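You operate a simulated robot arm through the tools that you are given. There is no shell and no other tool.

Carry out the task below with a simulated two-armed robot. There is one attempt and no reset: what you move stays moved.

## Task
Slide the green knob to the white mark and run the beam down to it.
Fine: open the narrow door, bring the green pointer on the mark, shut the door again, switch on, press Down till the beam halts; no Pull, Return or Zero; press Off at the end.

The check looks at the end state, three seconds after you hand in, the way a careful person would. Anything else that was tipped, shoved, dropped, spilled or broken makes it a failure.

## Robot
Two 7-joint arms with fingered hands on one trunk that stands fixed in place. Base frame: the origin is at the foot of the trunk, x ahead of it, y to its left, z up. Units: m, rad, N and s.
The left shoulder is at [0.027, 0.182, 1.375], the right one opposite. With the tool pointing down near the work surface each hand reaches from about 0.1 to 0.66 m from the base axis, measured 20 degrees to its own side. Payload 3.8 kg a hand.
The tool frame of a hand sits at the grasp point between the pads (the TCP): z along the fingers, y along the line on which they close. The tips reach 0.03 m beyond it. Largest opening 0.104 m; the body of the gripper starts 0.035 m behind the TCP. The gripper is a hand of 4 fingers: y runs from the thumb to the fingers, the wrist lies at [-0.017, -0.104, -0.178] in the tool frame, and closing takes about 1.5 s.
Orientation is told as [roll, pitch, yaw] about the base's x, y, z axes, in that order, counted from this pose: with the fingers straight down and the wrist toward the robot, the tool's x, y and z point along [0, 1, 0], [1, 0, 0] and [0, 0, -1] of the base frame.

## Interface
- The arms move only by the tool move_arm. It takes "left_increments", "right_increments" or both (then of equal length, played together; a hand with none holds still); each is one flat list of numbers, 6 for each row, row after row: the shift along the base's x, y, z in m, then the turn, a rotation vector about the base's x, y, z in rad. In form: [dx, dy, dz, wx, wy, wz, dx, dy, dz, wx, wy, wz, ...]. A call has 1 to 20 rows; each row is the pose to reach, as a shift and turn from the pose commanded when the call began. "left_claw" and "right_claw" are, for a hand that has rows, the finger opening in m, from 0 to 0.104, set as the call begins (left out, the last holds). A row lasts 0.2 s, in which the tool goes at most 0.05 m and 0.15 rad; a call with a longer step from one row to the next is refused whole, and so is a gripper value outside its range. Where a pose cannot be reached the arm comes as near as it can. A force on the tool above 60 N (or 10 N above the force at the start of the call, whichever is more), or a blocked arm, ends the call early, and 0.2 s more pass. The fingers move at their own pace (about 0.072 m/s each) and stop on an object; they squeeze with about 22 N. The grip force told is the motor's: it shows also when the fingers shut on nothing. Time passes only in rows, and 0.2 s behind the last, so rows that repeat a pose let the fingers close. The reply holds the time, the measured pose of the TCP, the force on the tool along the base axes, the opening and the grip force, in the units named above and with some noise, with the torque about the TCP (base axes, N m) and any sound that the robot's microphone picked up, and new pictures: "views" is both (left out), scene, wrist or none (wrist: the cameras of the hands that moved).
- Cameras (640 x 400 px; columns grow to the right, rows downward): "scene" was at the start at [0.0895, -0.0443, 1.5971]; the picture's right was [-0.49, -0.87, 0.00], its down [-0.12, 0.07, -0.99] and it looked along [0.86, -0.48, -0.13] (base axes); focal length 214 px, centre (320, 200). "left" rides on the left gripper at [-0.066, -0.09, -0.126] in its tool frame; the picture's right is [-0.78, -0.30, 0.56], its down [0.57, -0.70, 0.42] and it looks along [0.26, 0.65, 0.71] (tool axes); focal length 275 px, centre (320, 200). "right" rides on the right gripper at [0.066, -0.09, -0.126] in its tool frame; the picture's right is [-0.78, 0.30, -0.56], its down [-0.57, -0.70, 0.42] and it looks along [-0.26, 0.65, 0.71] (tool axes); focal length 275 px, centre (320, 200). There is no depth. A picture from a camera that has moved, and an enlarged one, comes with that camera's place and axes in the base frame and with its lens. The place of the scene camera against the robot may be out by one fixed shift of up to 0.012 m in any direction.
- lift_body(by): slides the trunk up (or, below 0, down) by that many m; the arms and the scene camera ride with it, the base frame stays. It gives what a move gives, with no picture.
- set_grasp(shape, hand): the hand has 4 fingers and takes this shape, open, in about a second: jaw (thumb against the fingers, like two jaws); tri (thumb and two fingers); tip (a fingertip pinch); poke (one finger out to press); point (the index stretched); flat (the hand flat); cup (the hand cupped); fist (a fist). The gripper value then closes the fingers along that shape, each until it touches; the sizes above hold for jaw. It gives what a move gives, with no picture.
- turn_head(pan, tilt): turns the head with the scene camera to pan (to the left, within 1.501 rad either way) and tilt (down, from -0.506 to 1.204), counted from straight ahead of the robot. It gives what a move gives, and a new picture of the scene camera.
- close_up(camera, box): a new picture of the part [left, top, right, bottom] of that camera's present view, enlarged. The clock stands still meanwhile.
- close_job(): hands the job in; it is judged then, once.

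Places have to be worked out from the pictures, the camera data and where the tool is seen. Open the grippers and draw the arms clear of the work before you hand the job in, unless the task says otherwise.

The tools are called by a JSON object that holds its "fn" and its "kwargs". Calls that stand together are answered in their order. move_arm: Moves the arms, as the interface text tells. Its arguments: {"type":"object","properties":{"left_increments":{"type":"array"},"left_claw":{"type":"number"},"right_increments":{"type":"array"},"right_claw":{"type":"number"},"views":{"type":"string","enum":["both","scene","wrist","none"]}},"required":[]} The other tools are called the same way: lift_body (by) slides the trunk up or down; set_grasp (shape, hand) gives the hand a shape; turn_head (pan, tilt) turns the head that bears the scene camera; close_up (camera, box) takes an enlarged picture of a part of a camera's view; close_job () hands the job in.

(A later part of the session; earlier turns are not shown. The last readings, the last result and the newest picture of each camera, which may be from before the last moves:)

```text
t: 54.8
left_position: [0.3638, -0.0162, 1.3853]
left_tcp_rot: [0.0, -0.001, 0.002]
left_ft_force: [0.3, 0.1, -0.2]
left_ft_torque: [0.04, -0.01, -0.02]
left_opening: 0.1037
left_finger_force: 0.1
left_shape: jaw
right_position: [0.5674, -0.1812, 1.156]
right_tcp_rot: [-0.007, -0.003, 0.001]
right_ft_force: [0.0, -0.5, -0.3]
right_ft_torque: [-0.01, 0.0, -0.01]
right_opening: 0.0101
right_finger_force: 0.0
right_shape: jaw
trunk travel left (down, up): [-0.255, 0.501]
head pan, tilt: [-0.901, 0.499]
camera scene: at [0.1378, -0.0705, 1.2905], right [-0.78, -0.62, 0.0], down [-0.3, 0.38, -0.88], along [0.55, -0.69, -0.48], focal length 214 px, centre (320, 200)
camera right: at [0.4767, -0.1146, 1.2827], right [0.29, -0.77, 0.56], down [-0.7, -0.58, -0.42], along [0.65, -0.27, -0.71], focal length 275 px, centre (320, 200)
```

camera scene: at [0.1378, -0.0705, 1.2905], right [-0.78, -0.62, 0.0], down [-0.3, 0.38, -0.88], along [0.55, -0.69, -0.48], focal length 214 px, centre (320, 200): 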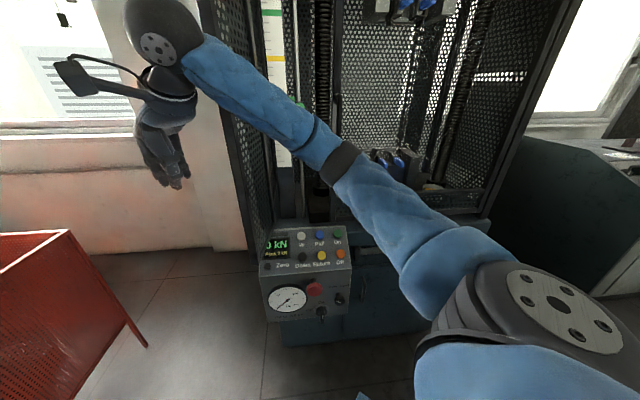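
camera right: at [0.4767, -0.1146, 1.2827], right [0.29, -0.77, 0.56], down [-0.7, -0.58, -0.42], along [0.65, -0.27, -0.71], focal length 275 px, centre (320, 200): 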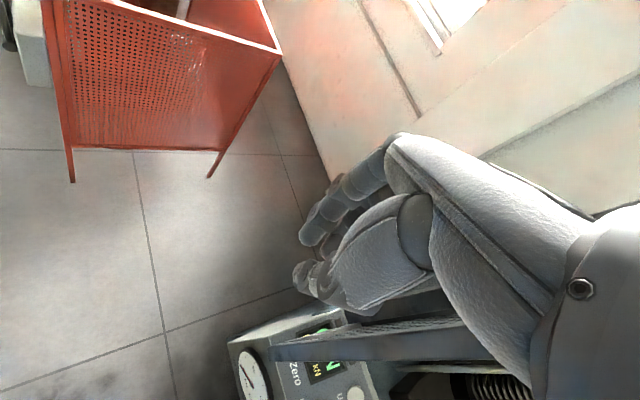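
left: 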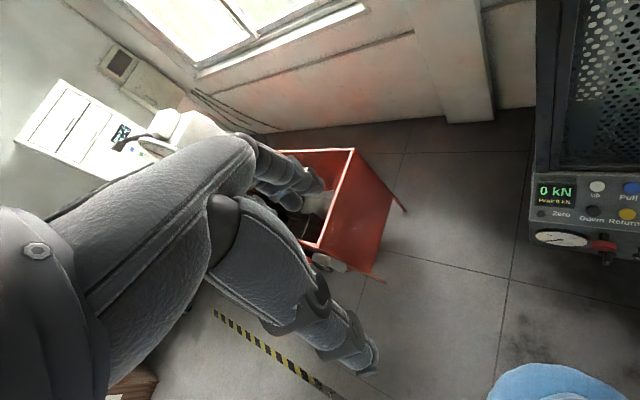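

I can see the door's bottom rail to the right of the fingers, so the hand is on the outer side. I sweep right along the closing arc in a first stage.

{"fn": "move_arm", "kwargs": {"right_increments": [0.003, -0.03, 0.0, 0, 0, 0, 0.006, -0.06, 0.0, 0, 0, 0, 0.0, -0.09, 0.0, 0, 0, 0, -0.013, -0.115, 0.0, 0, 0, 0, -0.028, -0.135, 0.0, 0, 0, 0, -0.045, -0.155, 0.0, 0, 0, 0, -0.055, -0.168, 0.0, 0, 0, 0], "views": "both"}}

```text
t: 56.4
left_position: [0.3646, -0.0157, 1.3865]
left_tcp_rot: [0.0, 0.0, 0.001]
left_ft_force: [0.3, -0.4, -0.5]
left_ft_torque: [-0.02, 0.01, 0.0]
left_opening: 0.1036
left_finger_force: 0.1
left_shape: jaw
right_position: [0.5118, -0.3501, 1.1548]
right_tcp_rot: [-0.008, -0.002, -0.001]
right_ft_force: [-0.8, -0.2, -0.1]
right_ft_torque: [-0.01, 0.0, -0.01]
right_opening: 0.0102
right_finger_force: 0.0
right_shape: jaw
trunk travel left (down, up): [-0.255, 0.501]
head pan, tilt: [-0.901, 0.499]
camera scene: at [0.1387, -0.0703, 1.2903], right [-0.78, -0.62, 0.0], down [-0.3, 0.37, -0.88], along [0.55, -0.69, -0.48], focal length 214 px, centre (320, 200)
camera right: at [0.4227, -0.2826, 1.2812], right [0.29, -0.77, 0.56], down [-0.7, -0.57, -0.42], along [0.65, -0.27, -0.71], focal length 275 px, centre (320, 200)
```

scene: 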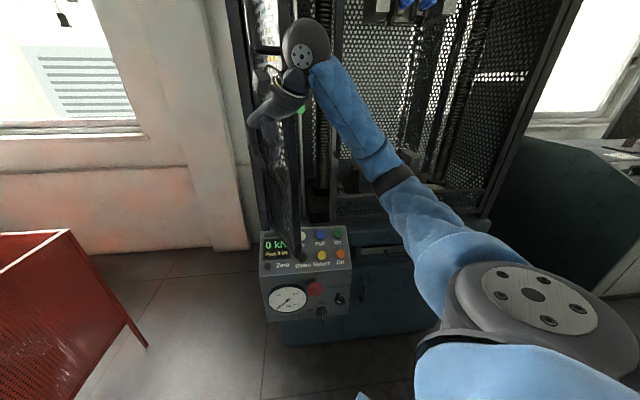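
right: 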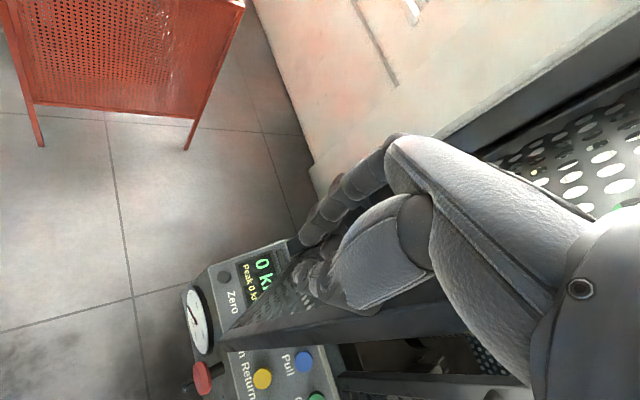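

The door is swinging with the hand, at very low force. I continue along the arc, turning the hand slightly so its flat front faces the door, to about 15° from closed.

{"fn": "move_arm", "kwargs": {"right_increments": [0.0, -0.025, 0.0, 0, 0, -0.08, 0.002, -0.045, 0.0, 0, 0, -0.16, 0.006, -0.065, 0.0, 0, 0, -0.24, 0.01, -0.082, 0.0, 0, 0, -0.32, 0.018, -0.097, 0.0, 0, 0, -0.4, 0.026, -0.11, 0.0, 0, 0, -0.45, 0.026, -0.11, 0.0, 0, 0, -0.45], "views": "both"}}

```text
t: 58.0
left_position: [0.3632, -0.0162, 1.386]
left_tcp_rot: [0.001, 0.0, 0.002]
left_ft_force: [0.1, -0.6, 0.2]
left_ft_torque: [0.0, -0.02, -0.01]
left_opening: 0.1037
left_finger_force: 0.2
left_shape: jaw
right_position: [0.5384, -0.4603, 1.1567]
right_tcp_rot: [-0.009, -0.004, -0.453]
right_ft_force: [-0.4, 0.4, -0.8]
right_ft_torque: [-0.02, -0.01, -0.01]
right_opening: 0.0101
right_finger_force: 0.0
right_shape: jaw
trunk travel left (down, up): [-0.255, 0.501]
head pan, tilt: [-0.901, 0.499]
camera scene: at [0.1383, -0.0703, 1.2904], right [-0.78, -0.62, 0.0], down [-0.3, 0.38, -0.88], along [0.55, -0.69, -0.48], focal length 214 px, centre (320, 200)
camera right: at [0.4864, -0.3605, 1.2817], right [-0.07, -0.82, 0.56], down [-0.88, -0.21, -0.42], along [0.47, -0.53, -0.71], focal length 275 px, centre (320, 200)
```

scene: 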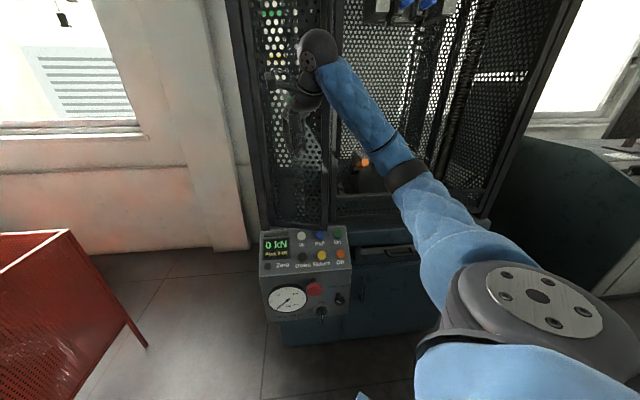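
right: 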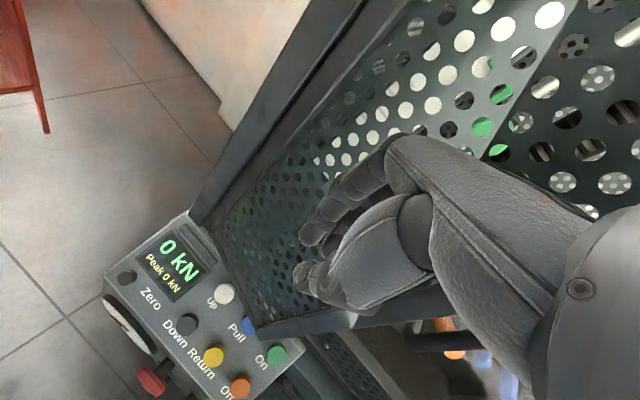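

The door is within about 15° of closed. I push straight toward the cage in small steps until it seats.

{"fn": "move_arm", "kwargs": {"right_increments": [0.0085, -0.0085, 0.0, 0, 0, 0, 0.017, -0.017, 0.0, 0, 0, 0, 0.0255, -0.0255, 0.0, 0, 0, 0, 0.034, -0.034, 0.0, 0, 0, 0, 0.0425, -0.0425, 0.0, 0, 0, 0, 0.048, -0.048, 0.0, 0, 0, 0], "views": "both"}}

```text
t: 59.2
left_position: [0.3584, -0.0123, 1.3875]
left_tcp_rot: [-0.002, -0.006, 0.002]
left_ft_force: [0.8, -0.1, -0.1]
left_ft_torque: [0.02, 0.03, -0.01]
left_opening: 0.1038
left_finger_force: 0.1
left_shape: jaw
right_position: [0.5684, -0.487, 1.1594]
right_tcp_rot: [-0.009, 0.011, -0.432]
right_ft_force: [-35.6, 28.1, 1.1]
right_ft_torque: [-0.56, -0.69, -0.84]
right_opening: 0.0083
right_finger_force: 0.0
right_shape: jaw
trunk travel left (down, up): [-0.255, 0.501]
head pan, tilt: [-0.901, 0.499]
stopped in row 5 (right hand): the force on the tool passed its limit at 74 N (the readings are from after the stop); the commanded pose is now the measured one
camera scene: at [0.1326, -0.067, 1.2914], right [-0.78, -0.62, 0.0], down [-0.29, 0.37, -0.88], along [0.55, -0.69, -0.47], focal length 214 px, centre (320, 200)
camera right: at [0.5158, -0.3887, 1.2856], right [-0.05, -0.83, 0.56], down [-0.88, -0.23, -0.41], along [0.47, -0.51, -0.72], focal length 275 px, centre (320, 200)
```

scene: 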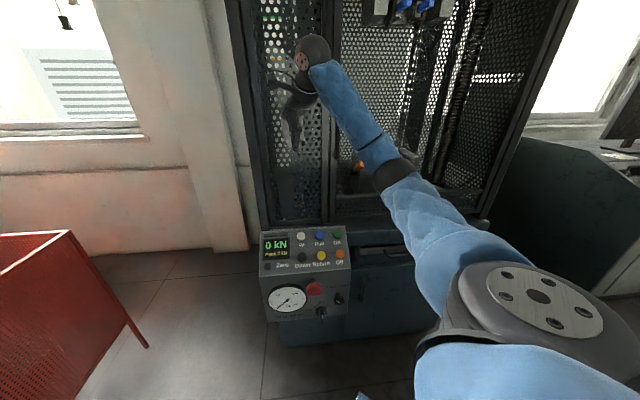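
right: 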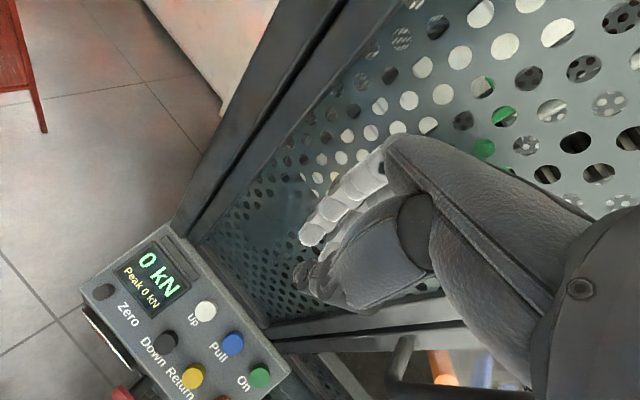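

Resistance rose sharply, so the door has reached its stop. I back the hand off and check that the door sits flush.

{"fn": "move_arm", "kwargs": {"right_increments": [-0.02, 0.02, 0.0, 0, 0, 0, -0.045, 0.045, 0.0, 0, 0, 0, -0.075, 0.075, 0.0, 0, 0, 0, -0.105, 0.105, 0.0, 0, 0, 0, -0.12, 0.13, 0, 0, 0, 0], "views": "both"}}

{"fn": "close_up", "kwargs": {"camera": "scene", "box": [230, 60, 390, 240]}}

{"fn": "close_up", "kwargs": {"camera": "scene", "box": [300, 190, 350, 230]}}

```text
t: 60.4
left_position: [0.3643, -0.0157, 1.3868]
left_tcp_rot: [-0.001, 0.001, 0.0]
left_ft_force: [-0.5, -0.2, -0.3]
left_ft_torque: [0.02, -0.03, 0.02]
left_opening: 0.1038
left_finger_force: 0.1
left_shape: jaw
right_position: [0.4539, -0.3603, 1.1527]
right_tcp_rot: [-0.012, 0.015, -0.44]
right_ft_force: [1.0, -0.6, -0.1]
right_ft_torque: [-0.02, 0.0, -0.02]
right_opening: 0.01
right_finger_force: 0.1
right_shape: jaw
trunk travel left (down, up): [-0.255, 0.501]
head pan, tilt: [-0.901, 0.499]
camera scene: at [0.1386, -0.0701, 1.2903], right [-0.78, -0.62, 0.0], down [-0.3, 0.37, -0.88], along [0.55, -0.69, -0.48], focal length 214 px, centre (320, 200)
camera right: at [0.4026, -0.2629, 1.2799], right [-0.05, -0.83, 0.56], down [-0.89, -0.22, -0.41], along [0.46, -0.52, -0.72], focal length 275 px, centre (320, 200)
```

scene: 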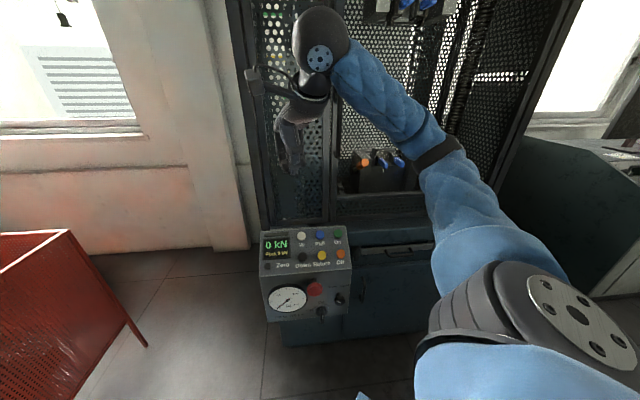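
right: 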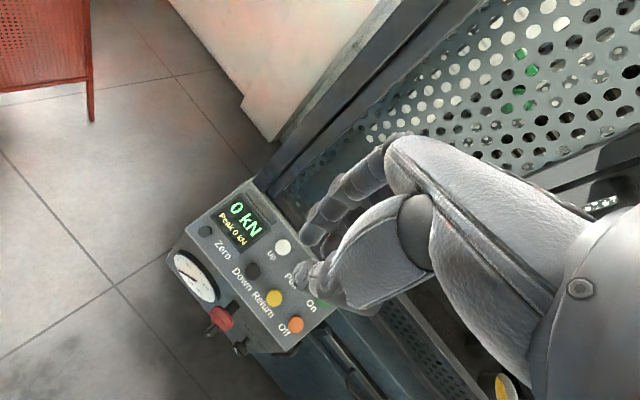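

```text
2.22 times, centred on (310, 150) of scene
camera zoom: at [0.1386, -0.0701, 1.2903], right [-0.78, -0.62, 0.0], down [-0.3, 0.37, -0.88], along [0.55, -0.69, -0.48], focal length 477 px, centre (342, 311)
```

zoom: 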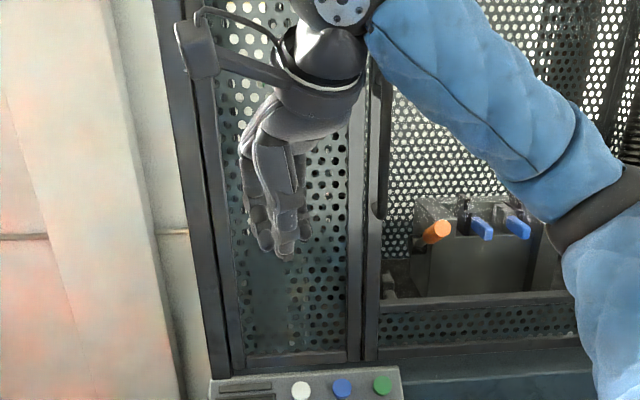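

```text
10.00 times, centred on (325, 210) of scene
camera zoom: at [0.1386, -0.0701, 1.2903], right [-0.78, -0.62, 0.0], down [-0.3, 0.37, -0.88], along [0.55, -0.69, -0.48], focal length 2145 px, centre (270, 100)
```

zoom: 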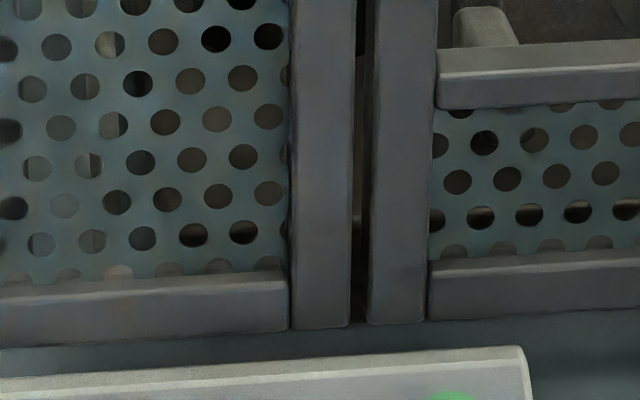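

The narrow door's edge lines up flush with the wide door, as at the start. Now I look closely at the control panel to locate the buttons exactly.

{"fn": "close_up", "kwargs": {"camera": "scene", "box": [256, 220, 360, 285]}}

{"fn": "close_up", "kwargs": {"camera": "right", "box": [160, 170, 360, 360]}}

{"fn": "set_grasp", "kwargs": {"shape": "poke", "hand": "right"}}

```text
6.15 times, centred on (308, 252) of scene
camera zoom: at [0.1386, -0.0701, 1.2903], right [-0.78, -0.62, 0.0], down [-0.3, 0.37, -0.88], along [0.55, -0.69, -0.48], focal length 1320 px, centre (394, -123)
```

zoom: 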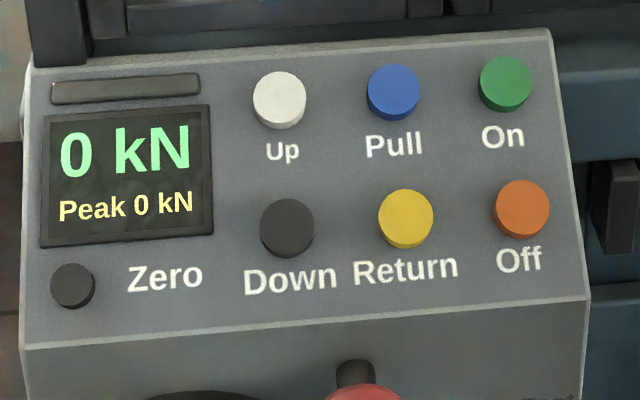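

```text
2.11 times, centred on (260, 265) of right
camera zoom: at [0.4026, -0.2629, 1.2799], right [-0.05, -0.83, 0.56], down [-0.89, -0.22, -0.41], along [0.46, -0.52, -0.72], focal length 580 px, centre (446, 63)
```

zoom: 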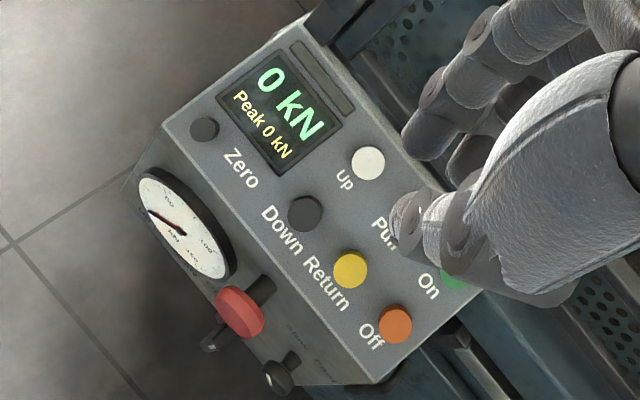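

```text
t: 61.3
left_position: [0.3641, -0.017, 1.3855]
left_tcp_rot: [0.001, 0.0, 0.001]
left_ft_force: [-0.3, 0.7, 0.1]
left_ft_torque: [0.0, -0.02, 0.01]
left_opening: 0.1037
left_finger_force: 0.1
left_shape: jaw
right_position: [0.4544, -0.3626, 1.1541]
right_tcp_rot: [-0.011, 0.015, -0.439]
right_ft_force: [0.4, -0.8, -0.5]
right_ft_torque: [-0.01, -0.02, 0.02]
right_opening: 0.0
right_finger_force: 0.0
right_shape: poke
trunk travel left (down, up): [-0.255, 0.501]
head pan, tilt: [-0.901, 0.499]
```

Triangulation gives Down ≈ (0.530, -0.464, 0.771), Off ≈ (0.437, -0.560, 0.766) and On ≈ (0.472, -0.592, 0.820); the panel slopes about 45°. I look at the hand's poke shape to see where its fingertip is.

{"fn": "close_up", "kwargs": {"camera": "right", "box": [0, 0, 640, 400]}}

{"fn": "close_up", "kwargs": {"camera": "scene", "box": [230, 0, 390, 200]}}

```text
1.00 times, centred on (320, 200) of right (not enlarged: the box is as wide or as high as the picture)
camera zoom: at [0.4028, -0.2634, 1.28], right [-0.05, -0.83, 0.56], down [-0.89, -0.22, -0.41], along [0.46, -0.52, -0.72], focal length 275 px, centre (320, 200)
```

zoom: 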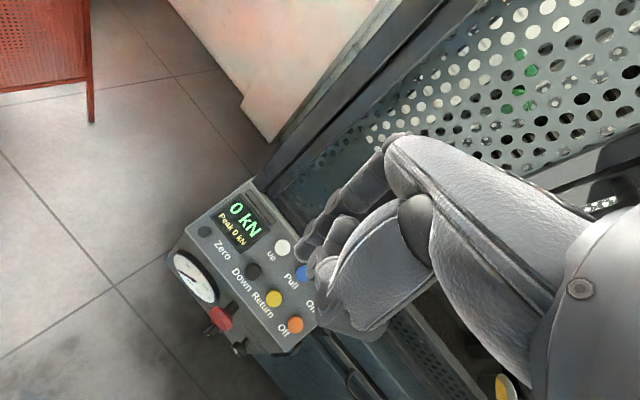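

```text
2.00 times, centred on (310, 100) of scene
camera zoom: at [0.1384, -0.0704, 1.2904], right [-0.78, -0.62, 0.0], down [-0.3, 0.38, -0.88], along [0.55, -0.69, -0.48], focal length 429 px, centre (340, 400)
```

zoom: 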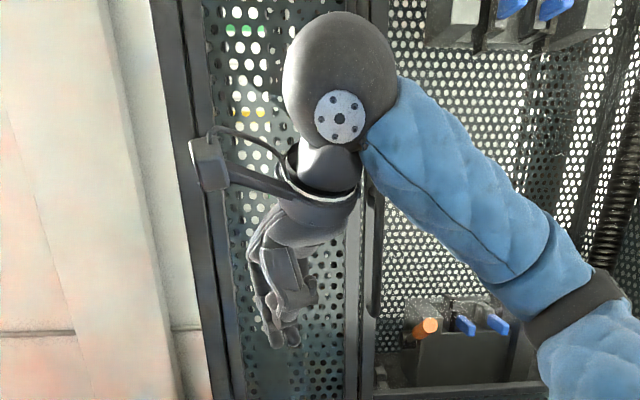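

I zoom in on the fingertips in both views to identify the extended one.

{"fn": "close_up", "kwargs": {"camera": "right", "box": [270, 170, 430, 290]}}

{"fn": "close_up", "kwargs": {"camera": "scene", "box": [280, 100, 340, 180]}}

```text
3.33 times, centred on (350, 230) of right
camera zoom: at [0.4028, -0.2634, 1.28], right [-0.05, -0.83, 0.56], down [-0.89, -0.22, -0.41], along [0.46, -0.52, -0.72], focal length 918 px, centre (220, 100)
```

zoom: 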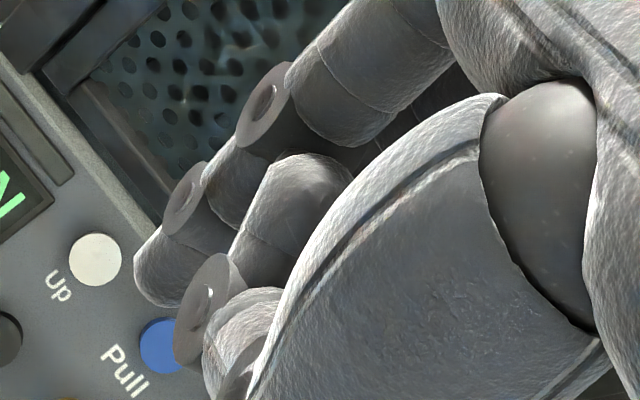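

```text
5.00 times, centred on (310, 140) of scene
camera zoom: at [0.1384, -0.0704, 1.2904], right [-0.78, -0.62, 0.0], down [-0.3, 0.38, -0.88], along [0.55, -0.69, -0.48], focal length 1072 px, centre (370, 500)
```

zoom: 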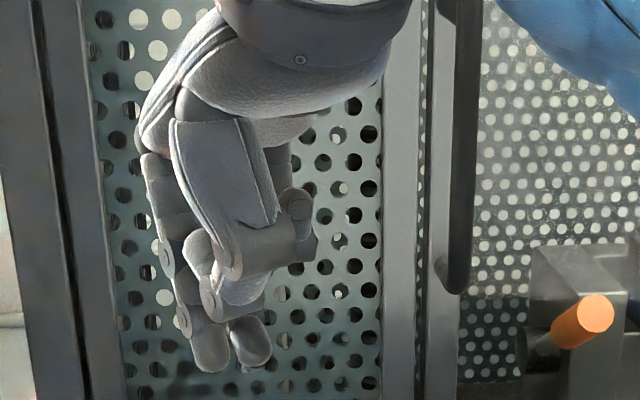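

The extended index tip sits about 3 cm beyond the TCP on its axis, confirmed in both views. I turn the hand to face the panel and lower it, staying clear of the doors.

{"fn": "move_arm", "kwargs": {"right_increments": [-0.015, -0.02, -0.03, 0, 0, -0.11, -0.03, -0.045, -0.06, 0, 0, -0.22, -0.045, -0.07, -0.09, 0, 0, -0.335, -0.054, -0.087, -0.104, 0, 0, -0.335], "views": "none"}}

{"fn": "move_arm", "kwargs": {"right_increments": [0.002, -0.013, -0.02, -0.0932, -0.0953, 0, 0.004, -0.026, -0.04, -0.1864, -0.1907, 0, 0.006, -0.04, -0.065, -0.2796, -0.286, 0, 0.008, -0.054, -0.09, -0.3728, -0.3813, 0, 0.01, -0.067, -0.11, -0.466, -0.4767, 0, 0.01, -0.08, -0.125, -0.5592, -0.572, 0, 0.01, -0.08, -0.125, -0.5592, -0.572, 0], "views": "both"}}

```text
t: 62.3
left_position: [0.3636, -0.0167, 1.3865]
left_tcp_rot: [0.001, -0.001, 0.002]
left_ft_force: [0.2, -0.6, 0.1]
left_ft_torque: [-0.02, -0.02, 0.02]
left_opening: 0.1038
left_finger_force: 0.1
left_shape: jaw
right_position: [0.4001, -0.4504, 1.0499]
right_tcp_rot: [-0.012, 0.012, -0.775]
right_ft_force: [-0.2, 0.5, -0.2]
right_ft_torque: [0.03, 0.0, 0.03]
right_opening: 0.0
right_finger_force: 0.1
right_shape: poke
trunk travel left (down, up): [-0.255, 0.501]
head pan, tilt: [-0.901, 0.499]
```

```text
t: 63.9
left_position: [0.3639, -0.0154, 1.3858]
left_tcp_rot: [-0.001, 0.0, 0.003]
left_ft_force: [0.0, 0.2, 0.1]
left_ft_torque: [0.01, -0.02, 0.01]
left_opening: 0.1038
left_finger_force: 0.1
left_shape: jaw
right_position: [0.4085, -0.528, 0.9253]
right_tcp_rot: [-0.011, -0.79, -0.773]
right_ft_force: [0.3, 0.9, -0.2]
right_ft_torque: [0.0, 0.03, -0.01]
right_opening: 0.0
right_finger_force: 0.1
right_shape: poke
right hand out of reach, approached as far as the arm can: row 3, 4, 5
trunk travel left (down, up): [-0.255, 0.501]
head pan, tilt: [-0.901, 0.499]
camera scene: at [0.1381, -0.0702, 1.2904], right [-0.78, -0.62, 0.0], down [-0.3, 0.38, -0.88], along [0.55, -0.69, -0.48], focal length 214 px, centre (320, 200)
camera right: at [0.3486, -0.3749, 0.9495], right [-0.68, -0.42, 0.61], down [-0.55, -0.27, -0.79], along [0.5, -0.87, -0.04], focal length 275 px, centre (320, 200)
```

scene: 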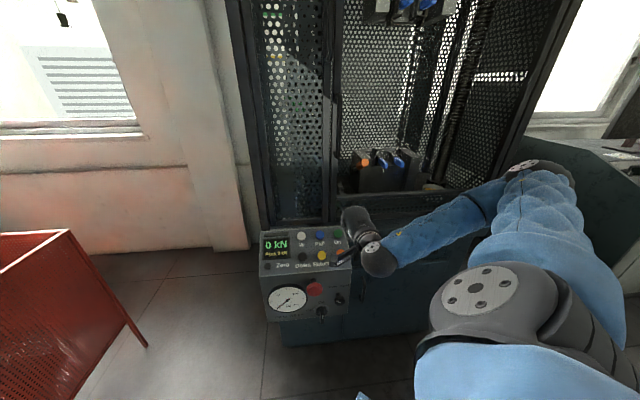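
right: 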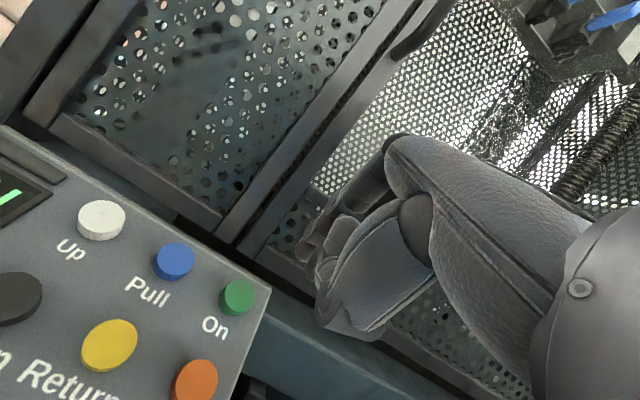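

The hand now points squarely at the panel, and the wrist view refines On to about (0.480, -0.589, 0.819). I move to about 4 cm above the On button and check the alignment.

{"fn": "move_arm", "kwargs": {"right_increments": [0.01, -0.008, -0.019, 0, 0, 0, 0.021, -0.018, -0.038, 0, 0, 0, 0.0314, -0.0275, -0.0575, 0, 0, 0, 0.0314, -0.0275, -0.0575, 0, 0, 0], "views": "both"}}

{"fn": "close_up", "kwargs": {"camera": "right", "box": [200, 200, 360, 320]}}

{"fn": "close_up", "kwargs": {"camera": "scene", "box": [280, 200, 400, 290]}}

```text
t: 64.9
left_position: [0.3642, -0.0154, 1.3873]
left_tcp_rot: [0.0, 0.0, 0.0]
left_ft_force: [-0.1, 0.0, -0.5]
left_ft_torque: [-0.02, 0.01, 0.0]
left_opening: 0.1035
left_finger_force: 0.1
left_shape: jaw
right_position: [0.441, -0.5566, 0.8665]
right_tcp_rot: [-0.011, -0.787, -0.774]
right_ft_force: [-0.4, 0.9, -0.2]
right_ft_torque: [-0.04, -0.02, 0.0]
right_opening: 0.0
right_finger_force: 0.1
right_shape: poke
trunk travel left (down, up): [-0.255, 0.501]
head pan, tilt: [-0.901, 0.499]
camera scene: at [0.1381, -0.0702, 1.2904], right [-0.78, -0.62, 0.0], down [-0.3, 0.38, -0.88], along [0.55, -0.69, -0.48], focal length 214 px, centre (320, 200)
camera right: at [0.3798, -0.4026, 0.8923], right [-0.67, -0.42, 0.61], down [-0.55, -0.27, -0.79], along [0.5, -0.87, -0.04], focal length 275 px, centre (320, 200)
```

scene: 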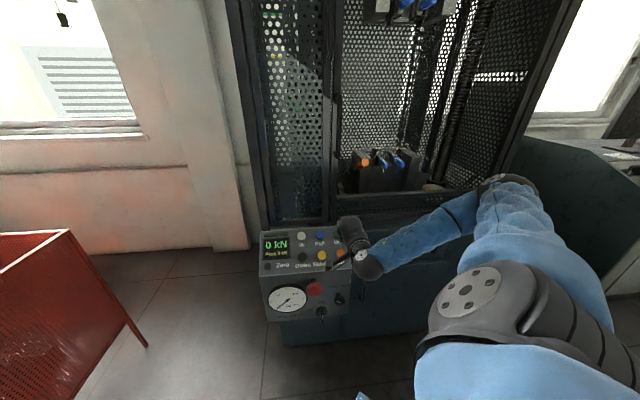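
right: 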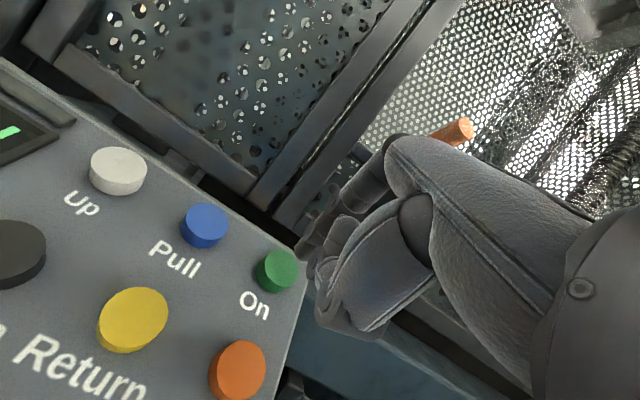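

```text
3.33 times, centred on (280, 260) of right
camera zoom: at [0.3798, -0.4026, 0.8923], right [-0.67, -0.42, 0.61], down [-0.55, -0.27, -0.79], along [0.5, -0.87, -0.04], focal length 918 px, centre (453, 0)
```

zoom: 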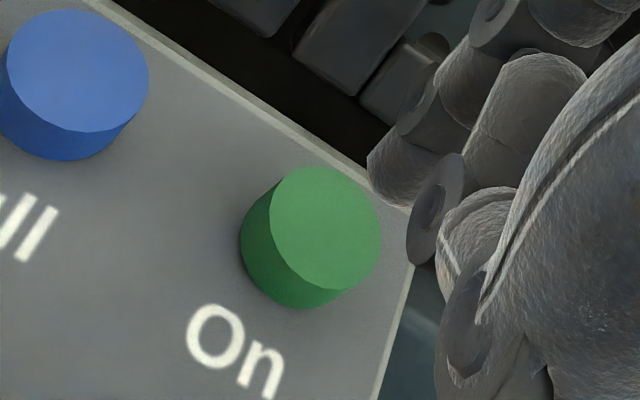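

```text
4.44 times, centred on (340, 245) of scene
camera zoom: at [0.1381, -0.0702, 1.2904], right [-0.78, -0.62, 0.0], down [-0.3, 0.38, -0.88], along [0.55, -0.69, -0.48], focal length 953 px, centre (231, 0)
```

zoom: 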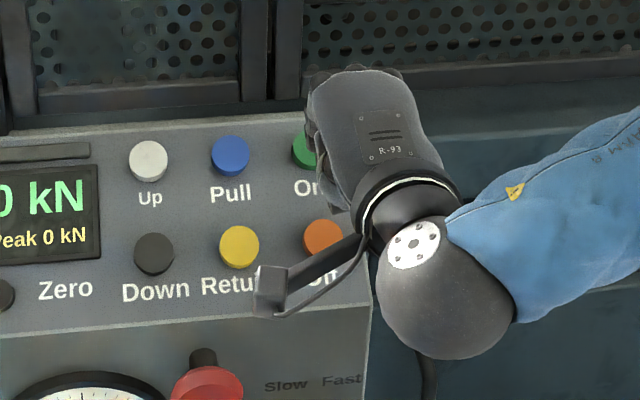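

The fingertip's line meets the On button within a few millimetres. I correct by 3 mm and press forward in small steps while watching the force and listening.

{"fn": "move_arm", "kwargs": {"right_increments": [0.008, -0.0121, -0.0141, 0, 0, 0, 0.013, -0.0171, -0.0211, 0, 0, 0, 0.016, -0.0201, -0.0253, 0, 0, 0, 0.018, -0.0222, -0.0282, 0, 0, 0, 0.02, -0.0242, -0.031, 0, 0, 0], "views": "both"}}

{"fn": "close_up", "kwargs": {"camera": "right", "box": [200, 200, 360, 320]}}

```text
t: 66.1
left_position: [0.3619, -0.0136, 1.3862]
left_tcp_rot: [-0.001, -0.003, 0.003]
left_ft_force: [0.2, -0.5, 0.2]
left_ft_torque: [0.02, 0.01, 0.02]
left_opening: 0.1039
left_finger_force: 0.1
left_shape: jaw
right_position: [0.4612, -0.5798, 0.8396]
right_tcp_rot: [-0.009, -0.793, -0.775]
right_ft_force: [-10.7, 5.5, 14.2]
right_ft_torque: [-0.12, 0.18, -0.17]
right_opening: 0.0
right_finger_force: 0.0
right_shape: poke
trunk travel left (down, up): [-0.255, 0.501]
head pan, tilt: [-0.901, 0.499]
heard: click
camera scene: at [0.1361, -0.0686, 1.291], right [-0.78, -0.62, 0.0], down [-0.3, 0.37, -0.88], along [0.55, -0.69, -0.48], focal length 214 px, centre (320, 200)
camera right: at [0.3993, -0.426, 0.8641], right [-0.68, -0.41, 0.61], down [-0.54, -0.28, -0.79], along [0.5, -0.87, -0.04], focal length 275 px, centre (320, 200)
```

scene: 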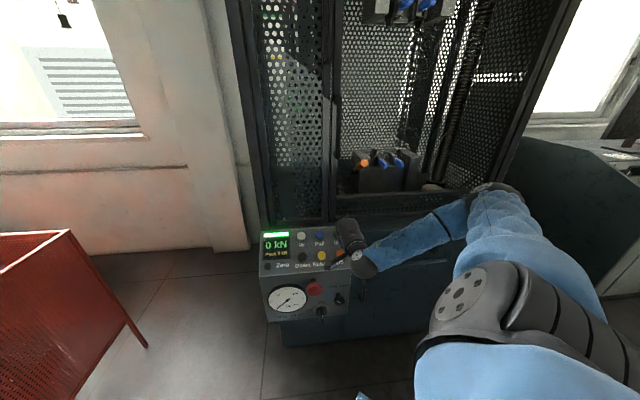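
right: 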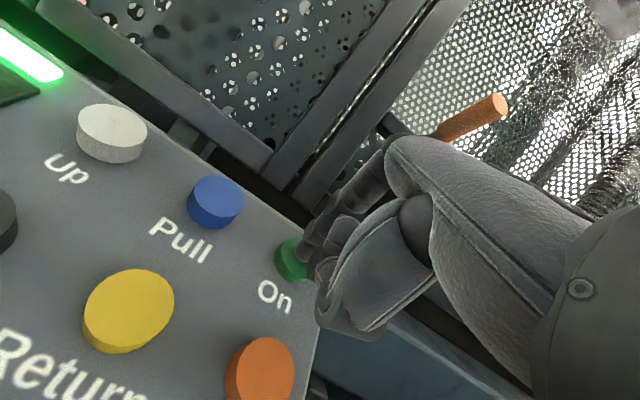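

```text
3.33 times, centred on (280, 260) of right
camera zoom: at [0.3993, -0.426, 0.8641], right [-0.68, -0.41, 0.61], down [-0.54, -0.28, -0.79], along [0.5, -0.87, -0.04], focal length 918 px, centre (453, 0)
```

zoom: 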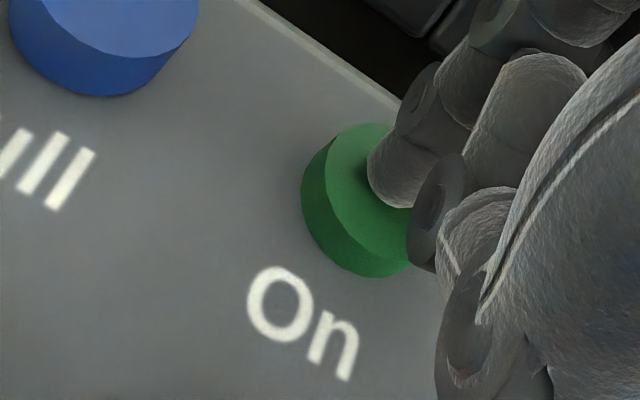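

A click was heard and the green lamp lit up, so the machine is on. I back off the button and check that the lamp stays lit.

{"fn": "move_arm", "kwargs": {"right_increments": [-0.01, 0.01, 0.0141, 0, 0, 0, -0.02, 0.02, 0.0282, 0, 0, 0, -0.03, 0.03, 0.0422, 0, 0, 0], "views": "both"}}

{"fn": "close_up", "kwargs": {"camera": "scene", "box": [250, 220, 370, 310]}}

```text
t: 66.9
left_position: [0.3636, -0.0149, 1.3859]
left_tcp_rot: [0.0, 0.0, 0.004]
left_ft_force: [-0.1, -0.3, -0.6]
left_ft_torque: [0.03, -0.01, -0.04]
left_opening: 0.1037
left_finger_force: 0.1
left_shape: jaw
right_position: [0.432, -0.5507, 0.8795]
right_tcp_rot: [-0.01, -0.787, -0.772]
right_ft_force: [0.8, 0.6, 0.8]
right_ft_torque: [0.03, -0.02, 0.02]
right_opening: 0.0
right_finger_force: 0.2
right_shape: poke
trunk travel left (down, up): [-0.255, 0.501]
head pan, tilt: [-0.901, 0.499]
camera scene: at [0.1382, -0.0701, 1.2904], right [-0.78, -0.62, 0.0], down [-0.3, 0.37, -0.88], along [0.55, -0.69, -0.48], focal length 214 px, centre (320, 200)
camera right: at [0.3698, -0.3961, 0.9044], right [-0.67, -0.42, 0.61], down [-0.55, -0.27, -0.79], along [0.5, -0.87, -0.04], focal length 275 px, centre (320, 200)
```

scene: 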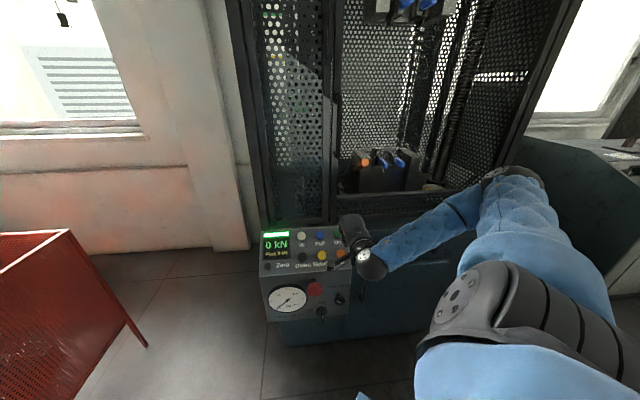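
right: 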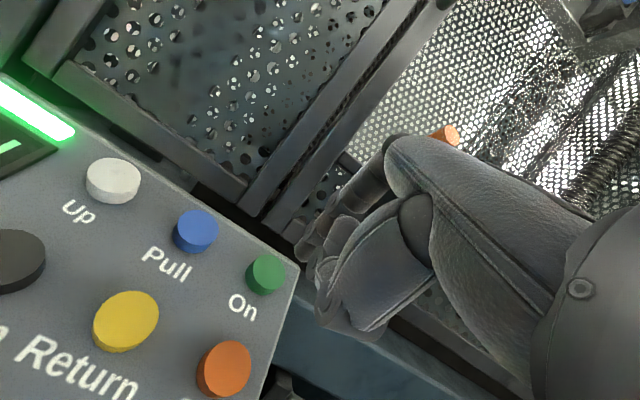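

```text
4.44 times, centred on (310, 265) of scene
camera zoom: at [0.1382, -0.0701, 1.2904], right [-0.78, -0.62, 0.0], down [-0.3, 0.37, -0.88], along [0.55, -0.69, -0.48], focal length 953 px, centre (364, -89)
```

zoom: 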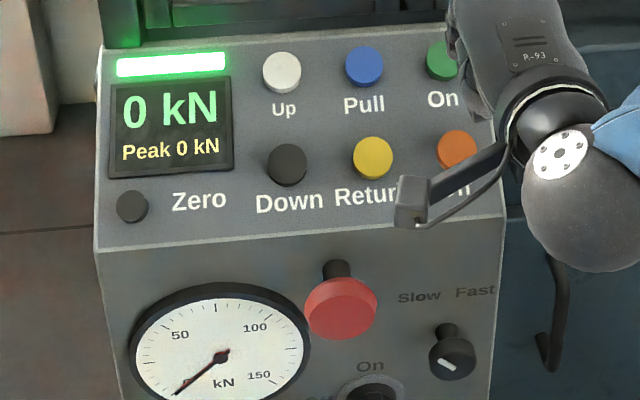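

The lamp stays lit and the display reads 0 kN. I move the hand left at a safe standoff to a point above the Down button.

{"fn": "move_arm", "kwargs": {"right_increments": [-0.01, 0.02, 0.025, 0, 0, 0, 0.0, 0.055, 0.015, 0, 0, 0, 0.012, 0.095, 0.0, 0, 0, 0, 0.024, 0.125, -0.012, 0, 0, 0, 0.0344, 0.1447, -0.0235, 0, 0, 0, 0.0344, 0.1447, -0.0235, 0, 0, 0], "views": "both"}}

```text
t: 68.3
left_position: [0.3636, -0.0166, 1.3859]
left_tcp_rot: [-0.002, 0.001, 0.001]
left_ft_force: [-0.2, 0.1, 0.0]
left_ft_torque: [0.01, -0.03, 0.02]
left_opening: 0.1037
left_finger_force: 0.1
left_shape: jaw
right_position: [0.4658, -0.406, 0.8549]
right_tcp_rot: [-0.011, -0.788, -0.774]
right_ft_force: [-0.2, 0.0, -0.7]
right_ft_torque: [0.01, -0.04, -0.02]
right_opening: 0.0
right_finger_force: 0.1
right_shape: poke
trunk travel left (down, up): [-0.255, 0.501]
head pan, tilt: [-0.901, 0.499]
camera scene: at [0.1383, -0.0705, 1.2904], right [-0.78, -0.62, 0.0], down [-0.3, 0.38, -0.88], along [0.55, -0.69, -0.48], focal length 214 px, centre (320, 200)
camera right: at [0.4051, -0.2512, 0.8804], right [-0.68, -0.42, 0.61], down [-0.55, -0.27, -0.79], along [0.5, -0.87, -0.04], focal length 275 px, centre (320, 200)
```

scene: 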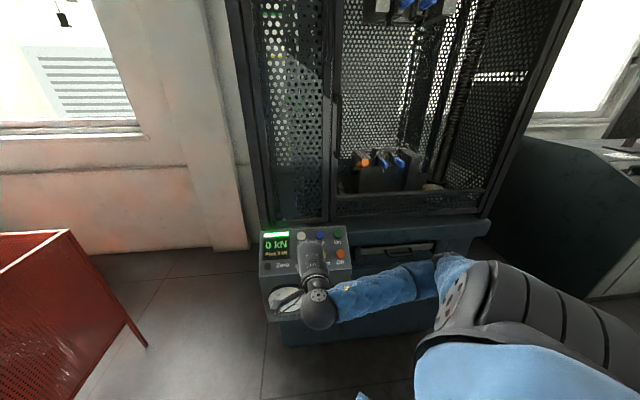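
right: 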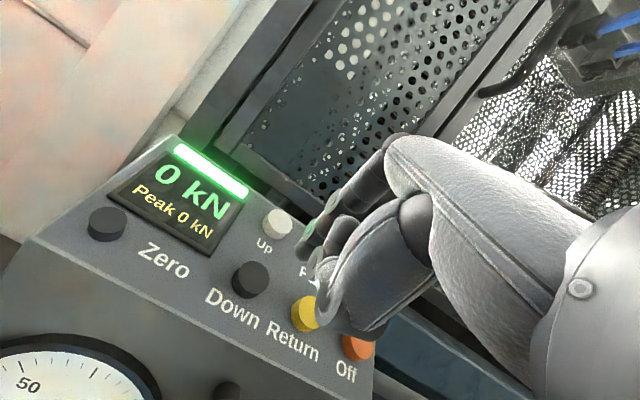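

The fingertip's line again projects right onto the Down button. I advance to about 2 cm above it and verify.

{"fn": "move_arm", "kwargs": {"right_increments": [0.0125, -0.0126, -0.0176, 0, 0, 0, 0.025, -0.0252, -0.0352, 0, 0, 0, 0.0351, -0.0353, -0.0493, 0, 0, 0, 0.0351, -0.0353, -0.0493, 0, 0, 0], "views": "wrist"}}

{"fn": "close_up", "kwargs": {"camera": "right", "box": [200, 200, 360, 320]}}

{"fn": "close_up", "kwargs": {"camera": "scene", "box": [250, 220, 370, 310]}}

```text
t: 69.3
left_position: [0.3647, -0.0159, 1.3861]
left_tcp_rot: [0.0, 0.0, 0.001]
left_ft_force: [1.1, 0.8, 0.7]
left_ft_torque: [0.01, -0.01, 0.0]
left_opening: 0.1035
left_finger_force: 0.0
left_shape: jaw
right_position: [0.5014, -0.4403, 0.8058]
right_tcp_rot: [-0.011, -0.786, -0.772]
right_ft_force: [0.8, -0.7, 0.5]
right_ft_torque: [-0.01, 0.0, -0.01]
right_opening: 0.0001
right_finger_force: 0.2
right_shape: poke
trunk travel left (down, up): [-0.255, 0.501]
head pan, tilt: [-0.901, 0.499]
camera right: at [0.4394, -0.287, 0.8311], right [-0.67, -0.42, 0.61], down [-0.55, -0.27, -0.79], along [0.5, -0.87, -0.04], focal length 275 px, centre (320, 200)
```

right: 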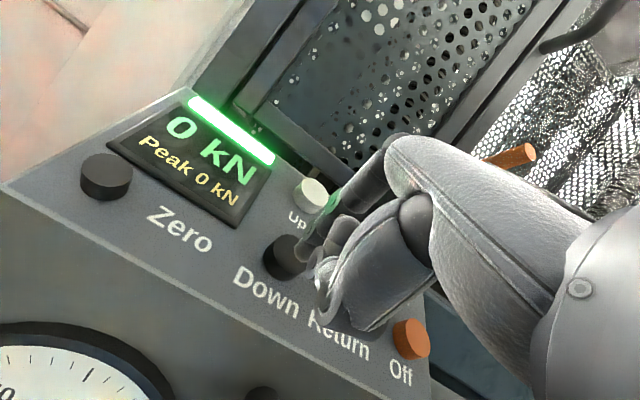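

```text
3.33 times, centred on (280, 260) of right
camera zoom: at [0.4394, -0.287, 0.8311], right [-0.67, -0.42, 0.61], down [-0.55, -0.27, -0.79], along [0.5, -0.87, -0.04], focal length 918 px, centre (453, 0)
```

zoom: 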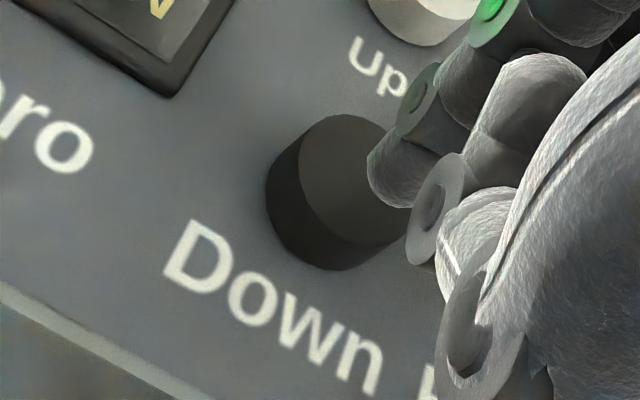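

```text
4.44 times, centred on (310, 265) of scene
camera zoom: at [0.1383, -0.0703, 1.2904], right [-0.78, -0.62, 0.0], down [-0.3, 0.38, -0.88], along [0.55, -0.69, -0.48], focal length 953 px, centre (364, -89)
```

zoom: 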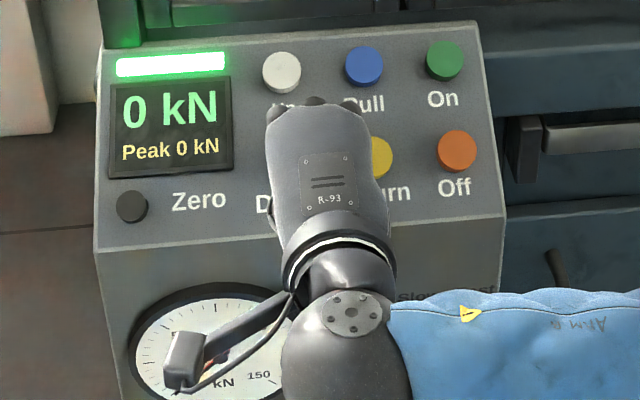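

The fingertip is about 2 cm from Down and centred to within 4 mm. I correct that and press, then hold and watch the force, sound and beam.

{"fn": "move_arm", "kwargs": {"right_increments": [0.009, -0.006, -0.0064, 0, 0, 0, 0.012, -0.0091, -0.0107, 0, 0, 0, 0.014, -0.0111, -0.0135, 0, 0, 0, 0.016, -0.0131, -0.0163, 0, 0, 0], "views": "both"}}

{"fn": "close_up", "kwargs": {"camera": "scene", "box": [230, 0, 350, 75]}}

```text
t: 70.3
left_position: [0.3596, -0.0111, 1.3879]
left_tcp_rot: [-0.004, -0.006, 0.003]
left_ft_force: [0.4, -0.5, -0.3]
left_ft_torque: [-0.01, 0.01, 0.0]
left_opening: 0.1039
left_finger_force: 0.1
left_shape: jaw
right_position: [0.5146, -0.4528, 0.7956]
right_tcp_rot: [-0.005, -0.798, -0.776]
right_ft_force: [-23.7, 15.6, 29.0]
right_ft_torque: [-0.04, 0.19, -0.08]
right_opening: 0.0
right_finger_force: 0.0
right_shape: poke
trunk travel left (down, up): [-0.255, 0.501]
head pan, tilt: [-0.901, 0.499]
heard: click
camera scene: at [0.1334, -0.0664, 1.2916], right [-0.78, -0.62, 0.0], down [-0.29, 0.37, -0.88], along [0.55, -0.69, -0.47], focal length 214 px, centre (320, 200)
camera right: at [0.4527, -0.2974, 0.8199], right [-0.68, -0.42, 0.6], down [-0.54, -0.28, -0.8], along [0.5, -0.87, -0.03], focal length 275 px, centre (320, 200)
```

scene: 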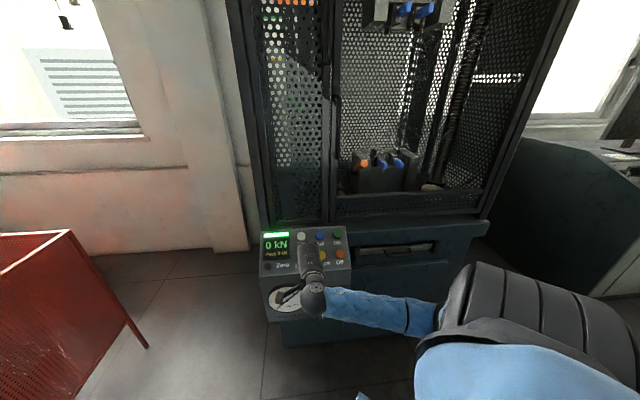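
right: 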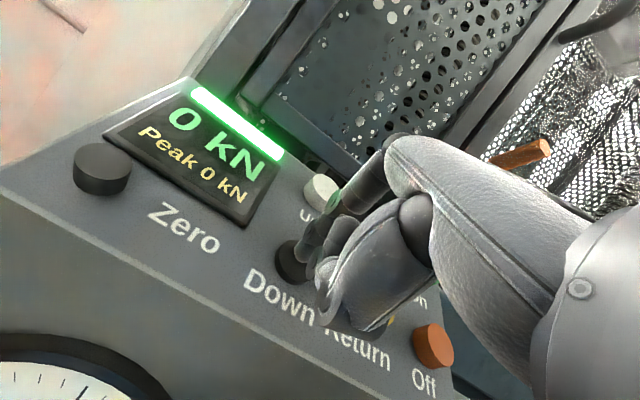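

```text
5.33 times, centred on (290, 38) of scene
camera zoom: at [0.1334, -0.0664, 1.2916], right [-0.78, -0.62, 0.0], down [-0.29, 0.37, -0.88], along [0.55, -0.69, -0.47], focal length 1144 px, centre (480, 1067)
```

zoom: 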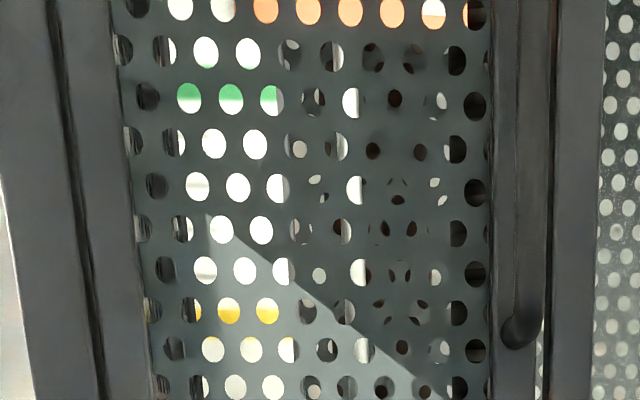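

A click was heard, and the orange pointer and the blue grips have started to come down. I keep Down pressed and watch the beam.

{"fn": "move_arm", "kwargs": {"right_increments": [-0.001, 0.001, 0.0014, 0, 0, 0, -0.001, 0.001, 0.0014, 0, 0, 0, -0.001, 0.001, 0.0014, 0, 0, 0, -0.001, 0.001, 0.0014, 0, 0, 0, -0.001, 0.001, 0.0014, 0, 0, 0], "views": "scene"}}

{"fn": "close_up", "kwargs": {"camera": "scene", "box": [230, 0, 350, 75]}}

```text
t: 71.5
left_position: [0.3609, -0.0126, 1.3871]
left_tcp_rot: [-0.004, -0.003, 0.003]
left_ft_force: [0.7, -0.4, 0.1]
left_ft_torque: [-0.02, -0.01, -0.02]
left_opening: 0.1037
left_finger_force: 0.0
left_shape: jaw
right_position: [0.5137, -0.4512, 0.7966]
right_tcp_rot: [-0.006, -0.798, -0.774]
right_ft_force: [-14.5, 10.9, 29.8]
right_ft_torque: [-0.2, 0.04, -0.11]
right_opening: 0.0
right_finger_force: 0.1
right_shape: poke
trunk travel left (down, up): [-0.255, 0.501]
head pan, tilt: [-0.901, 0.499]
camera scene: at [0.1345, -0.0671, 1.2911], right [-0.78, -0.62, 0.0], down [-0.29, 0.37, -0.88], along [0.55, -0.69, -0.48], focal length 214 px, centre (320, 200)
```

scene: 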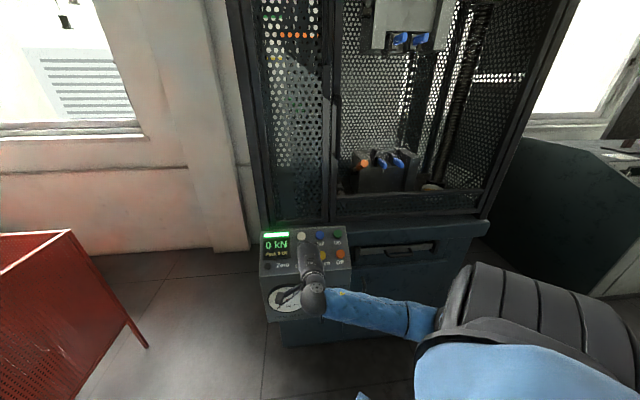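

```text
5.33 times, centred on (290, 38) of scene
camera zoom: at [0.1345, -0.0671, 1.2911], right [-0.78, -0.62, 0.0], down [-0.29, 0.37, -0.88], along [0.55, -0.69, -0.48], focal length 1144 px, centre (480, 1067)
```

zoom: 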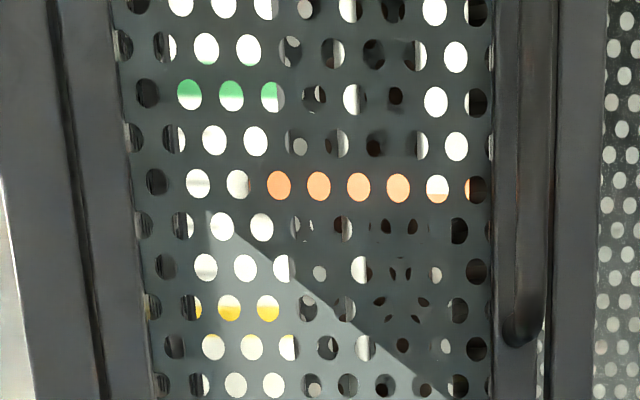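

The beam is coming down at about 7 cm/s and has roughly 16 cm to go. I keep holding Down.

{"fn": "move_arm", "kwargs": {"right_increments": [0, 0, 0, 0, 0, 0, 0, 0, 0, 0, 0, 0, 0, 0, 0, 0, 0, 0, 0, 0, 0, 0, 0, 0, 0, 0, 0, 0, 0, 0, 0, 0, 0, 0, 0, 0, 0, 0, 0, 0, 0, 0, 0, 0, 0, 0, 0, 0], "views": "scene"}}

{"fn": "close_up", "kwargs": {"camera": "scene", "box": [230, 40, 350, 115]}}

```text
t: 73.3
left_position: [0.3599, -0.0125, 1.3877]
left_tcp_rot: [-0.001, -0.002, 0.0]
left_ft_force: [-0.7, 0.8, 0.0]
left_ft_torque: [0.0, -0.01, 0.0]
left_opening: 0.1038
left_finger_force: 0.0
left_shape: jaw
right_position: [0.5134, -0.4507, 0.7967]
right_tcp_rot: [-0.009, -0.797, -0.774]
right_ft_force: [-13.8, 11.0, 30.0]
right_ft_torque: [-0.22, 0.07, -0.06]
right_opening: 0.0
right_finger_force: 0.2
right_shape: poke
trunk travel left (down, up): [-0.255, 0.501]
head pan, tilt: [-0.901, 0.499]
camera scene: at [0.1345, -0.067, 1.2911], right [-0.78, -0.62, 0.0], down [-0.29, 0.37, -0.88], along [0.55, -0.69, -0.48], focal length 214 px, centre (320, 200)
```

scene: 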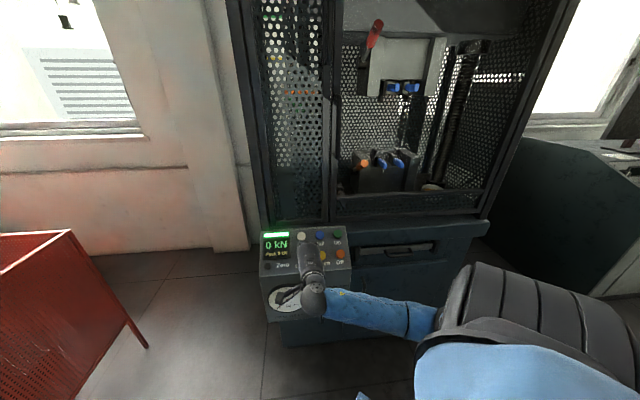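

```text
5.33 times, centred on (290, 78) of scene
camera zoom: at [0.1345, -0.067, 1.2911], right [-0.78, -0.62, 0.0], down [-0.29, 0.37, -0.88], along [0.55, -0.69, -0.48], focal length 1144 px, centre (480, 853)
```

zoom: 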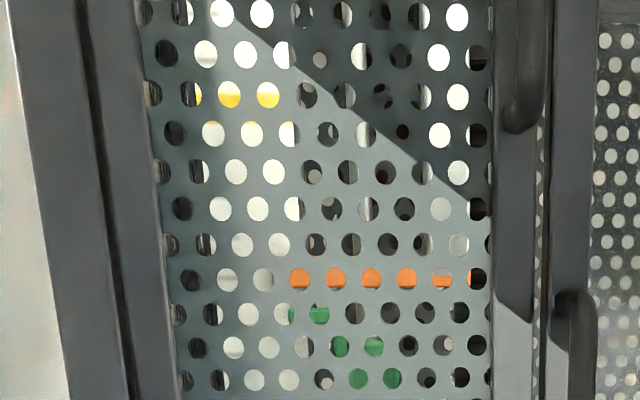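

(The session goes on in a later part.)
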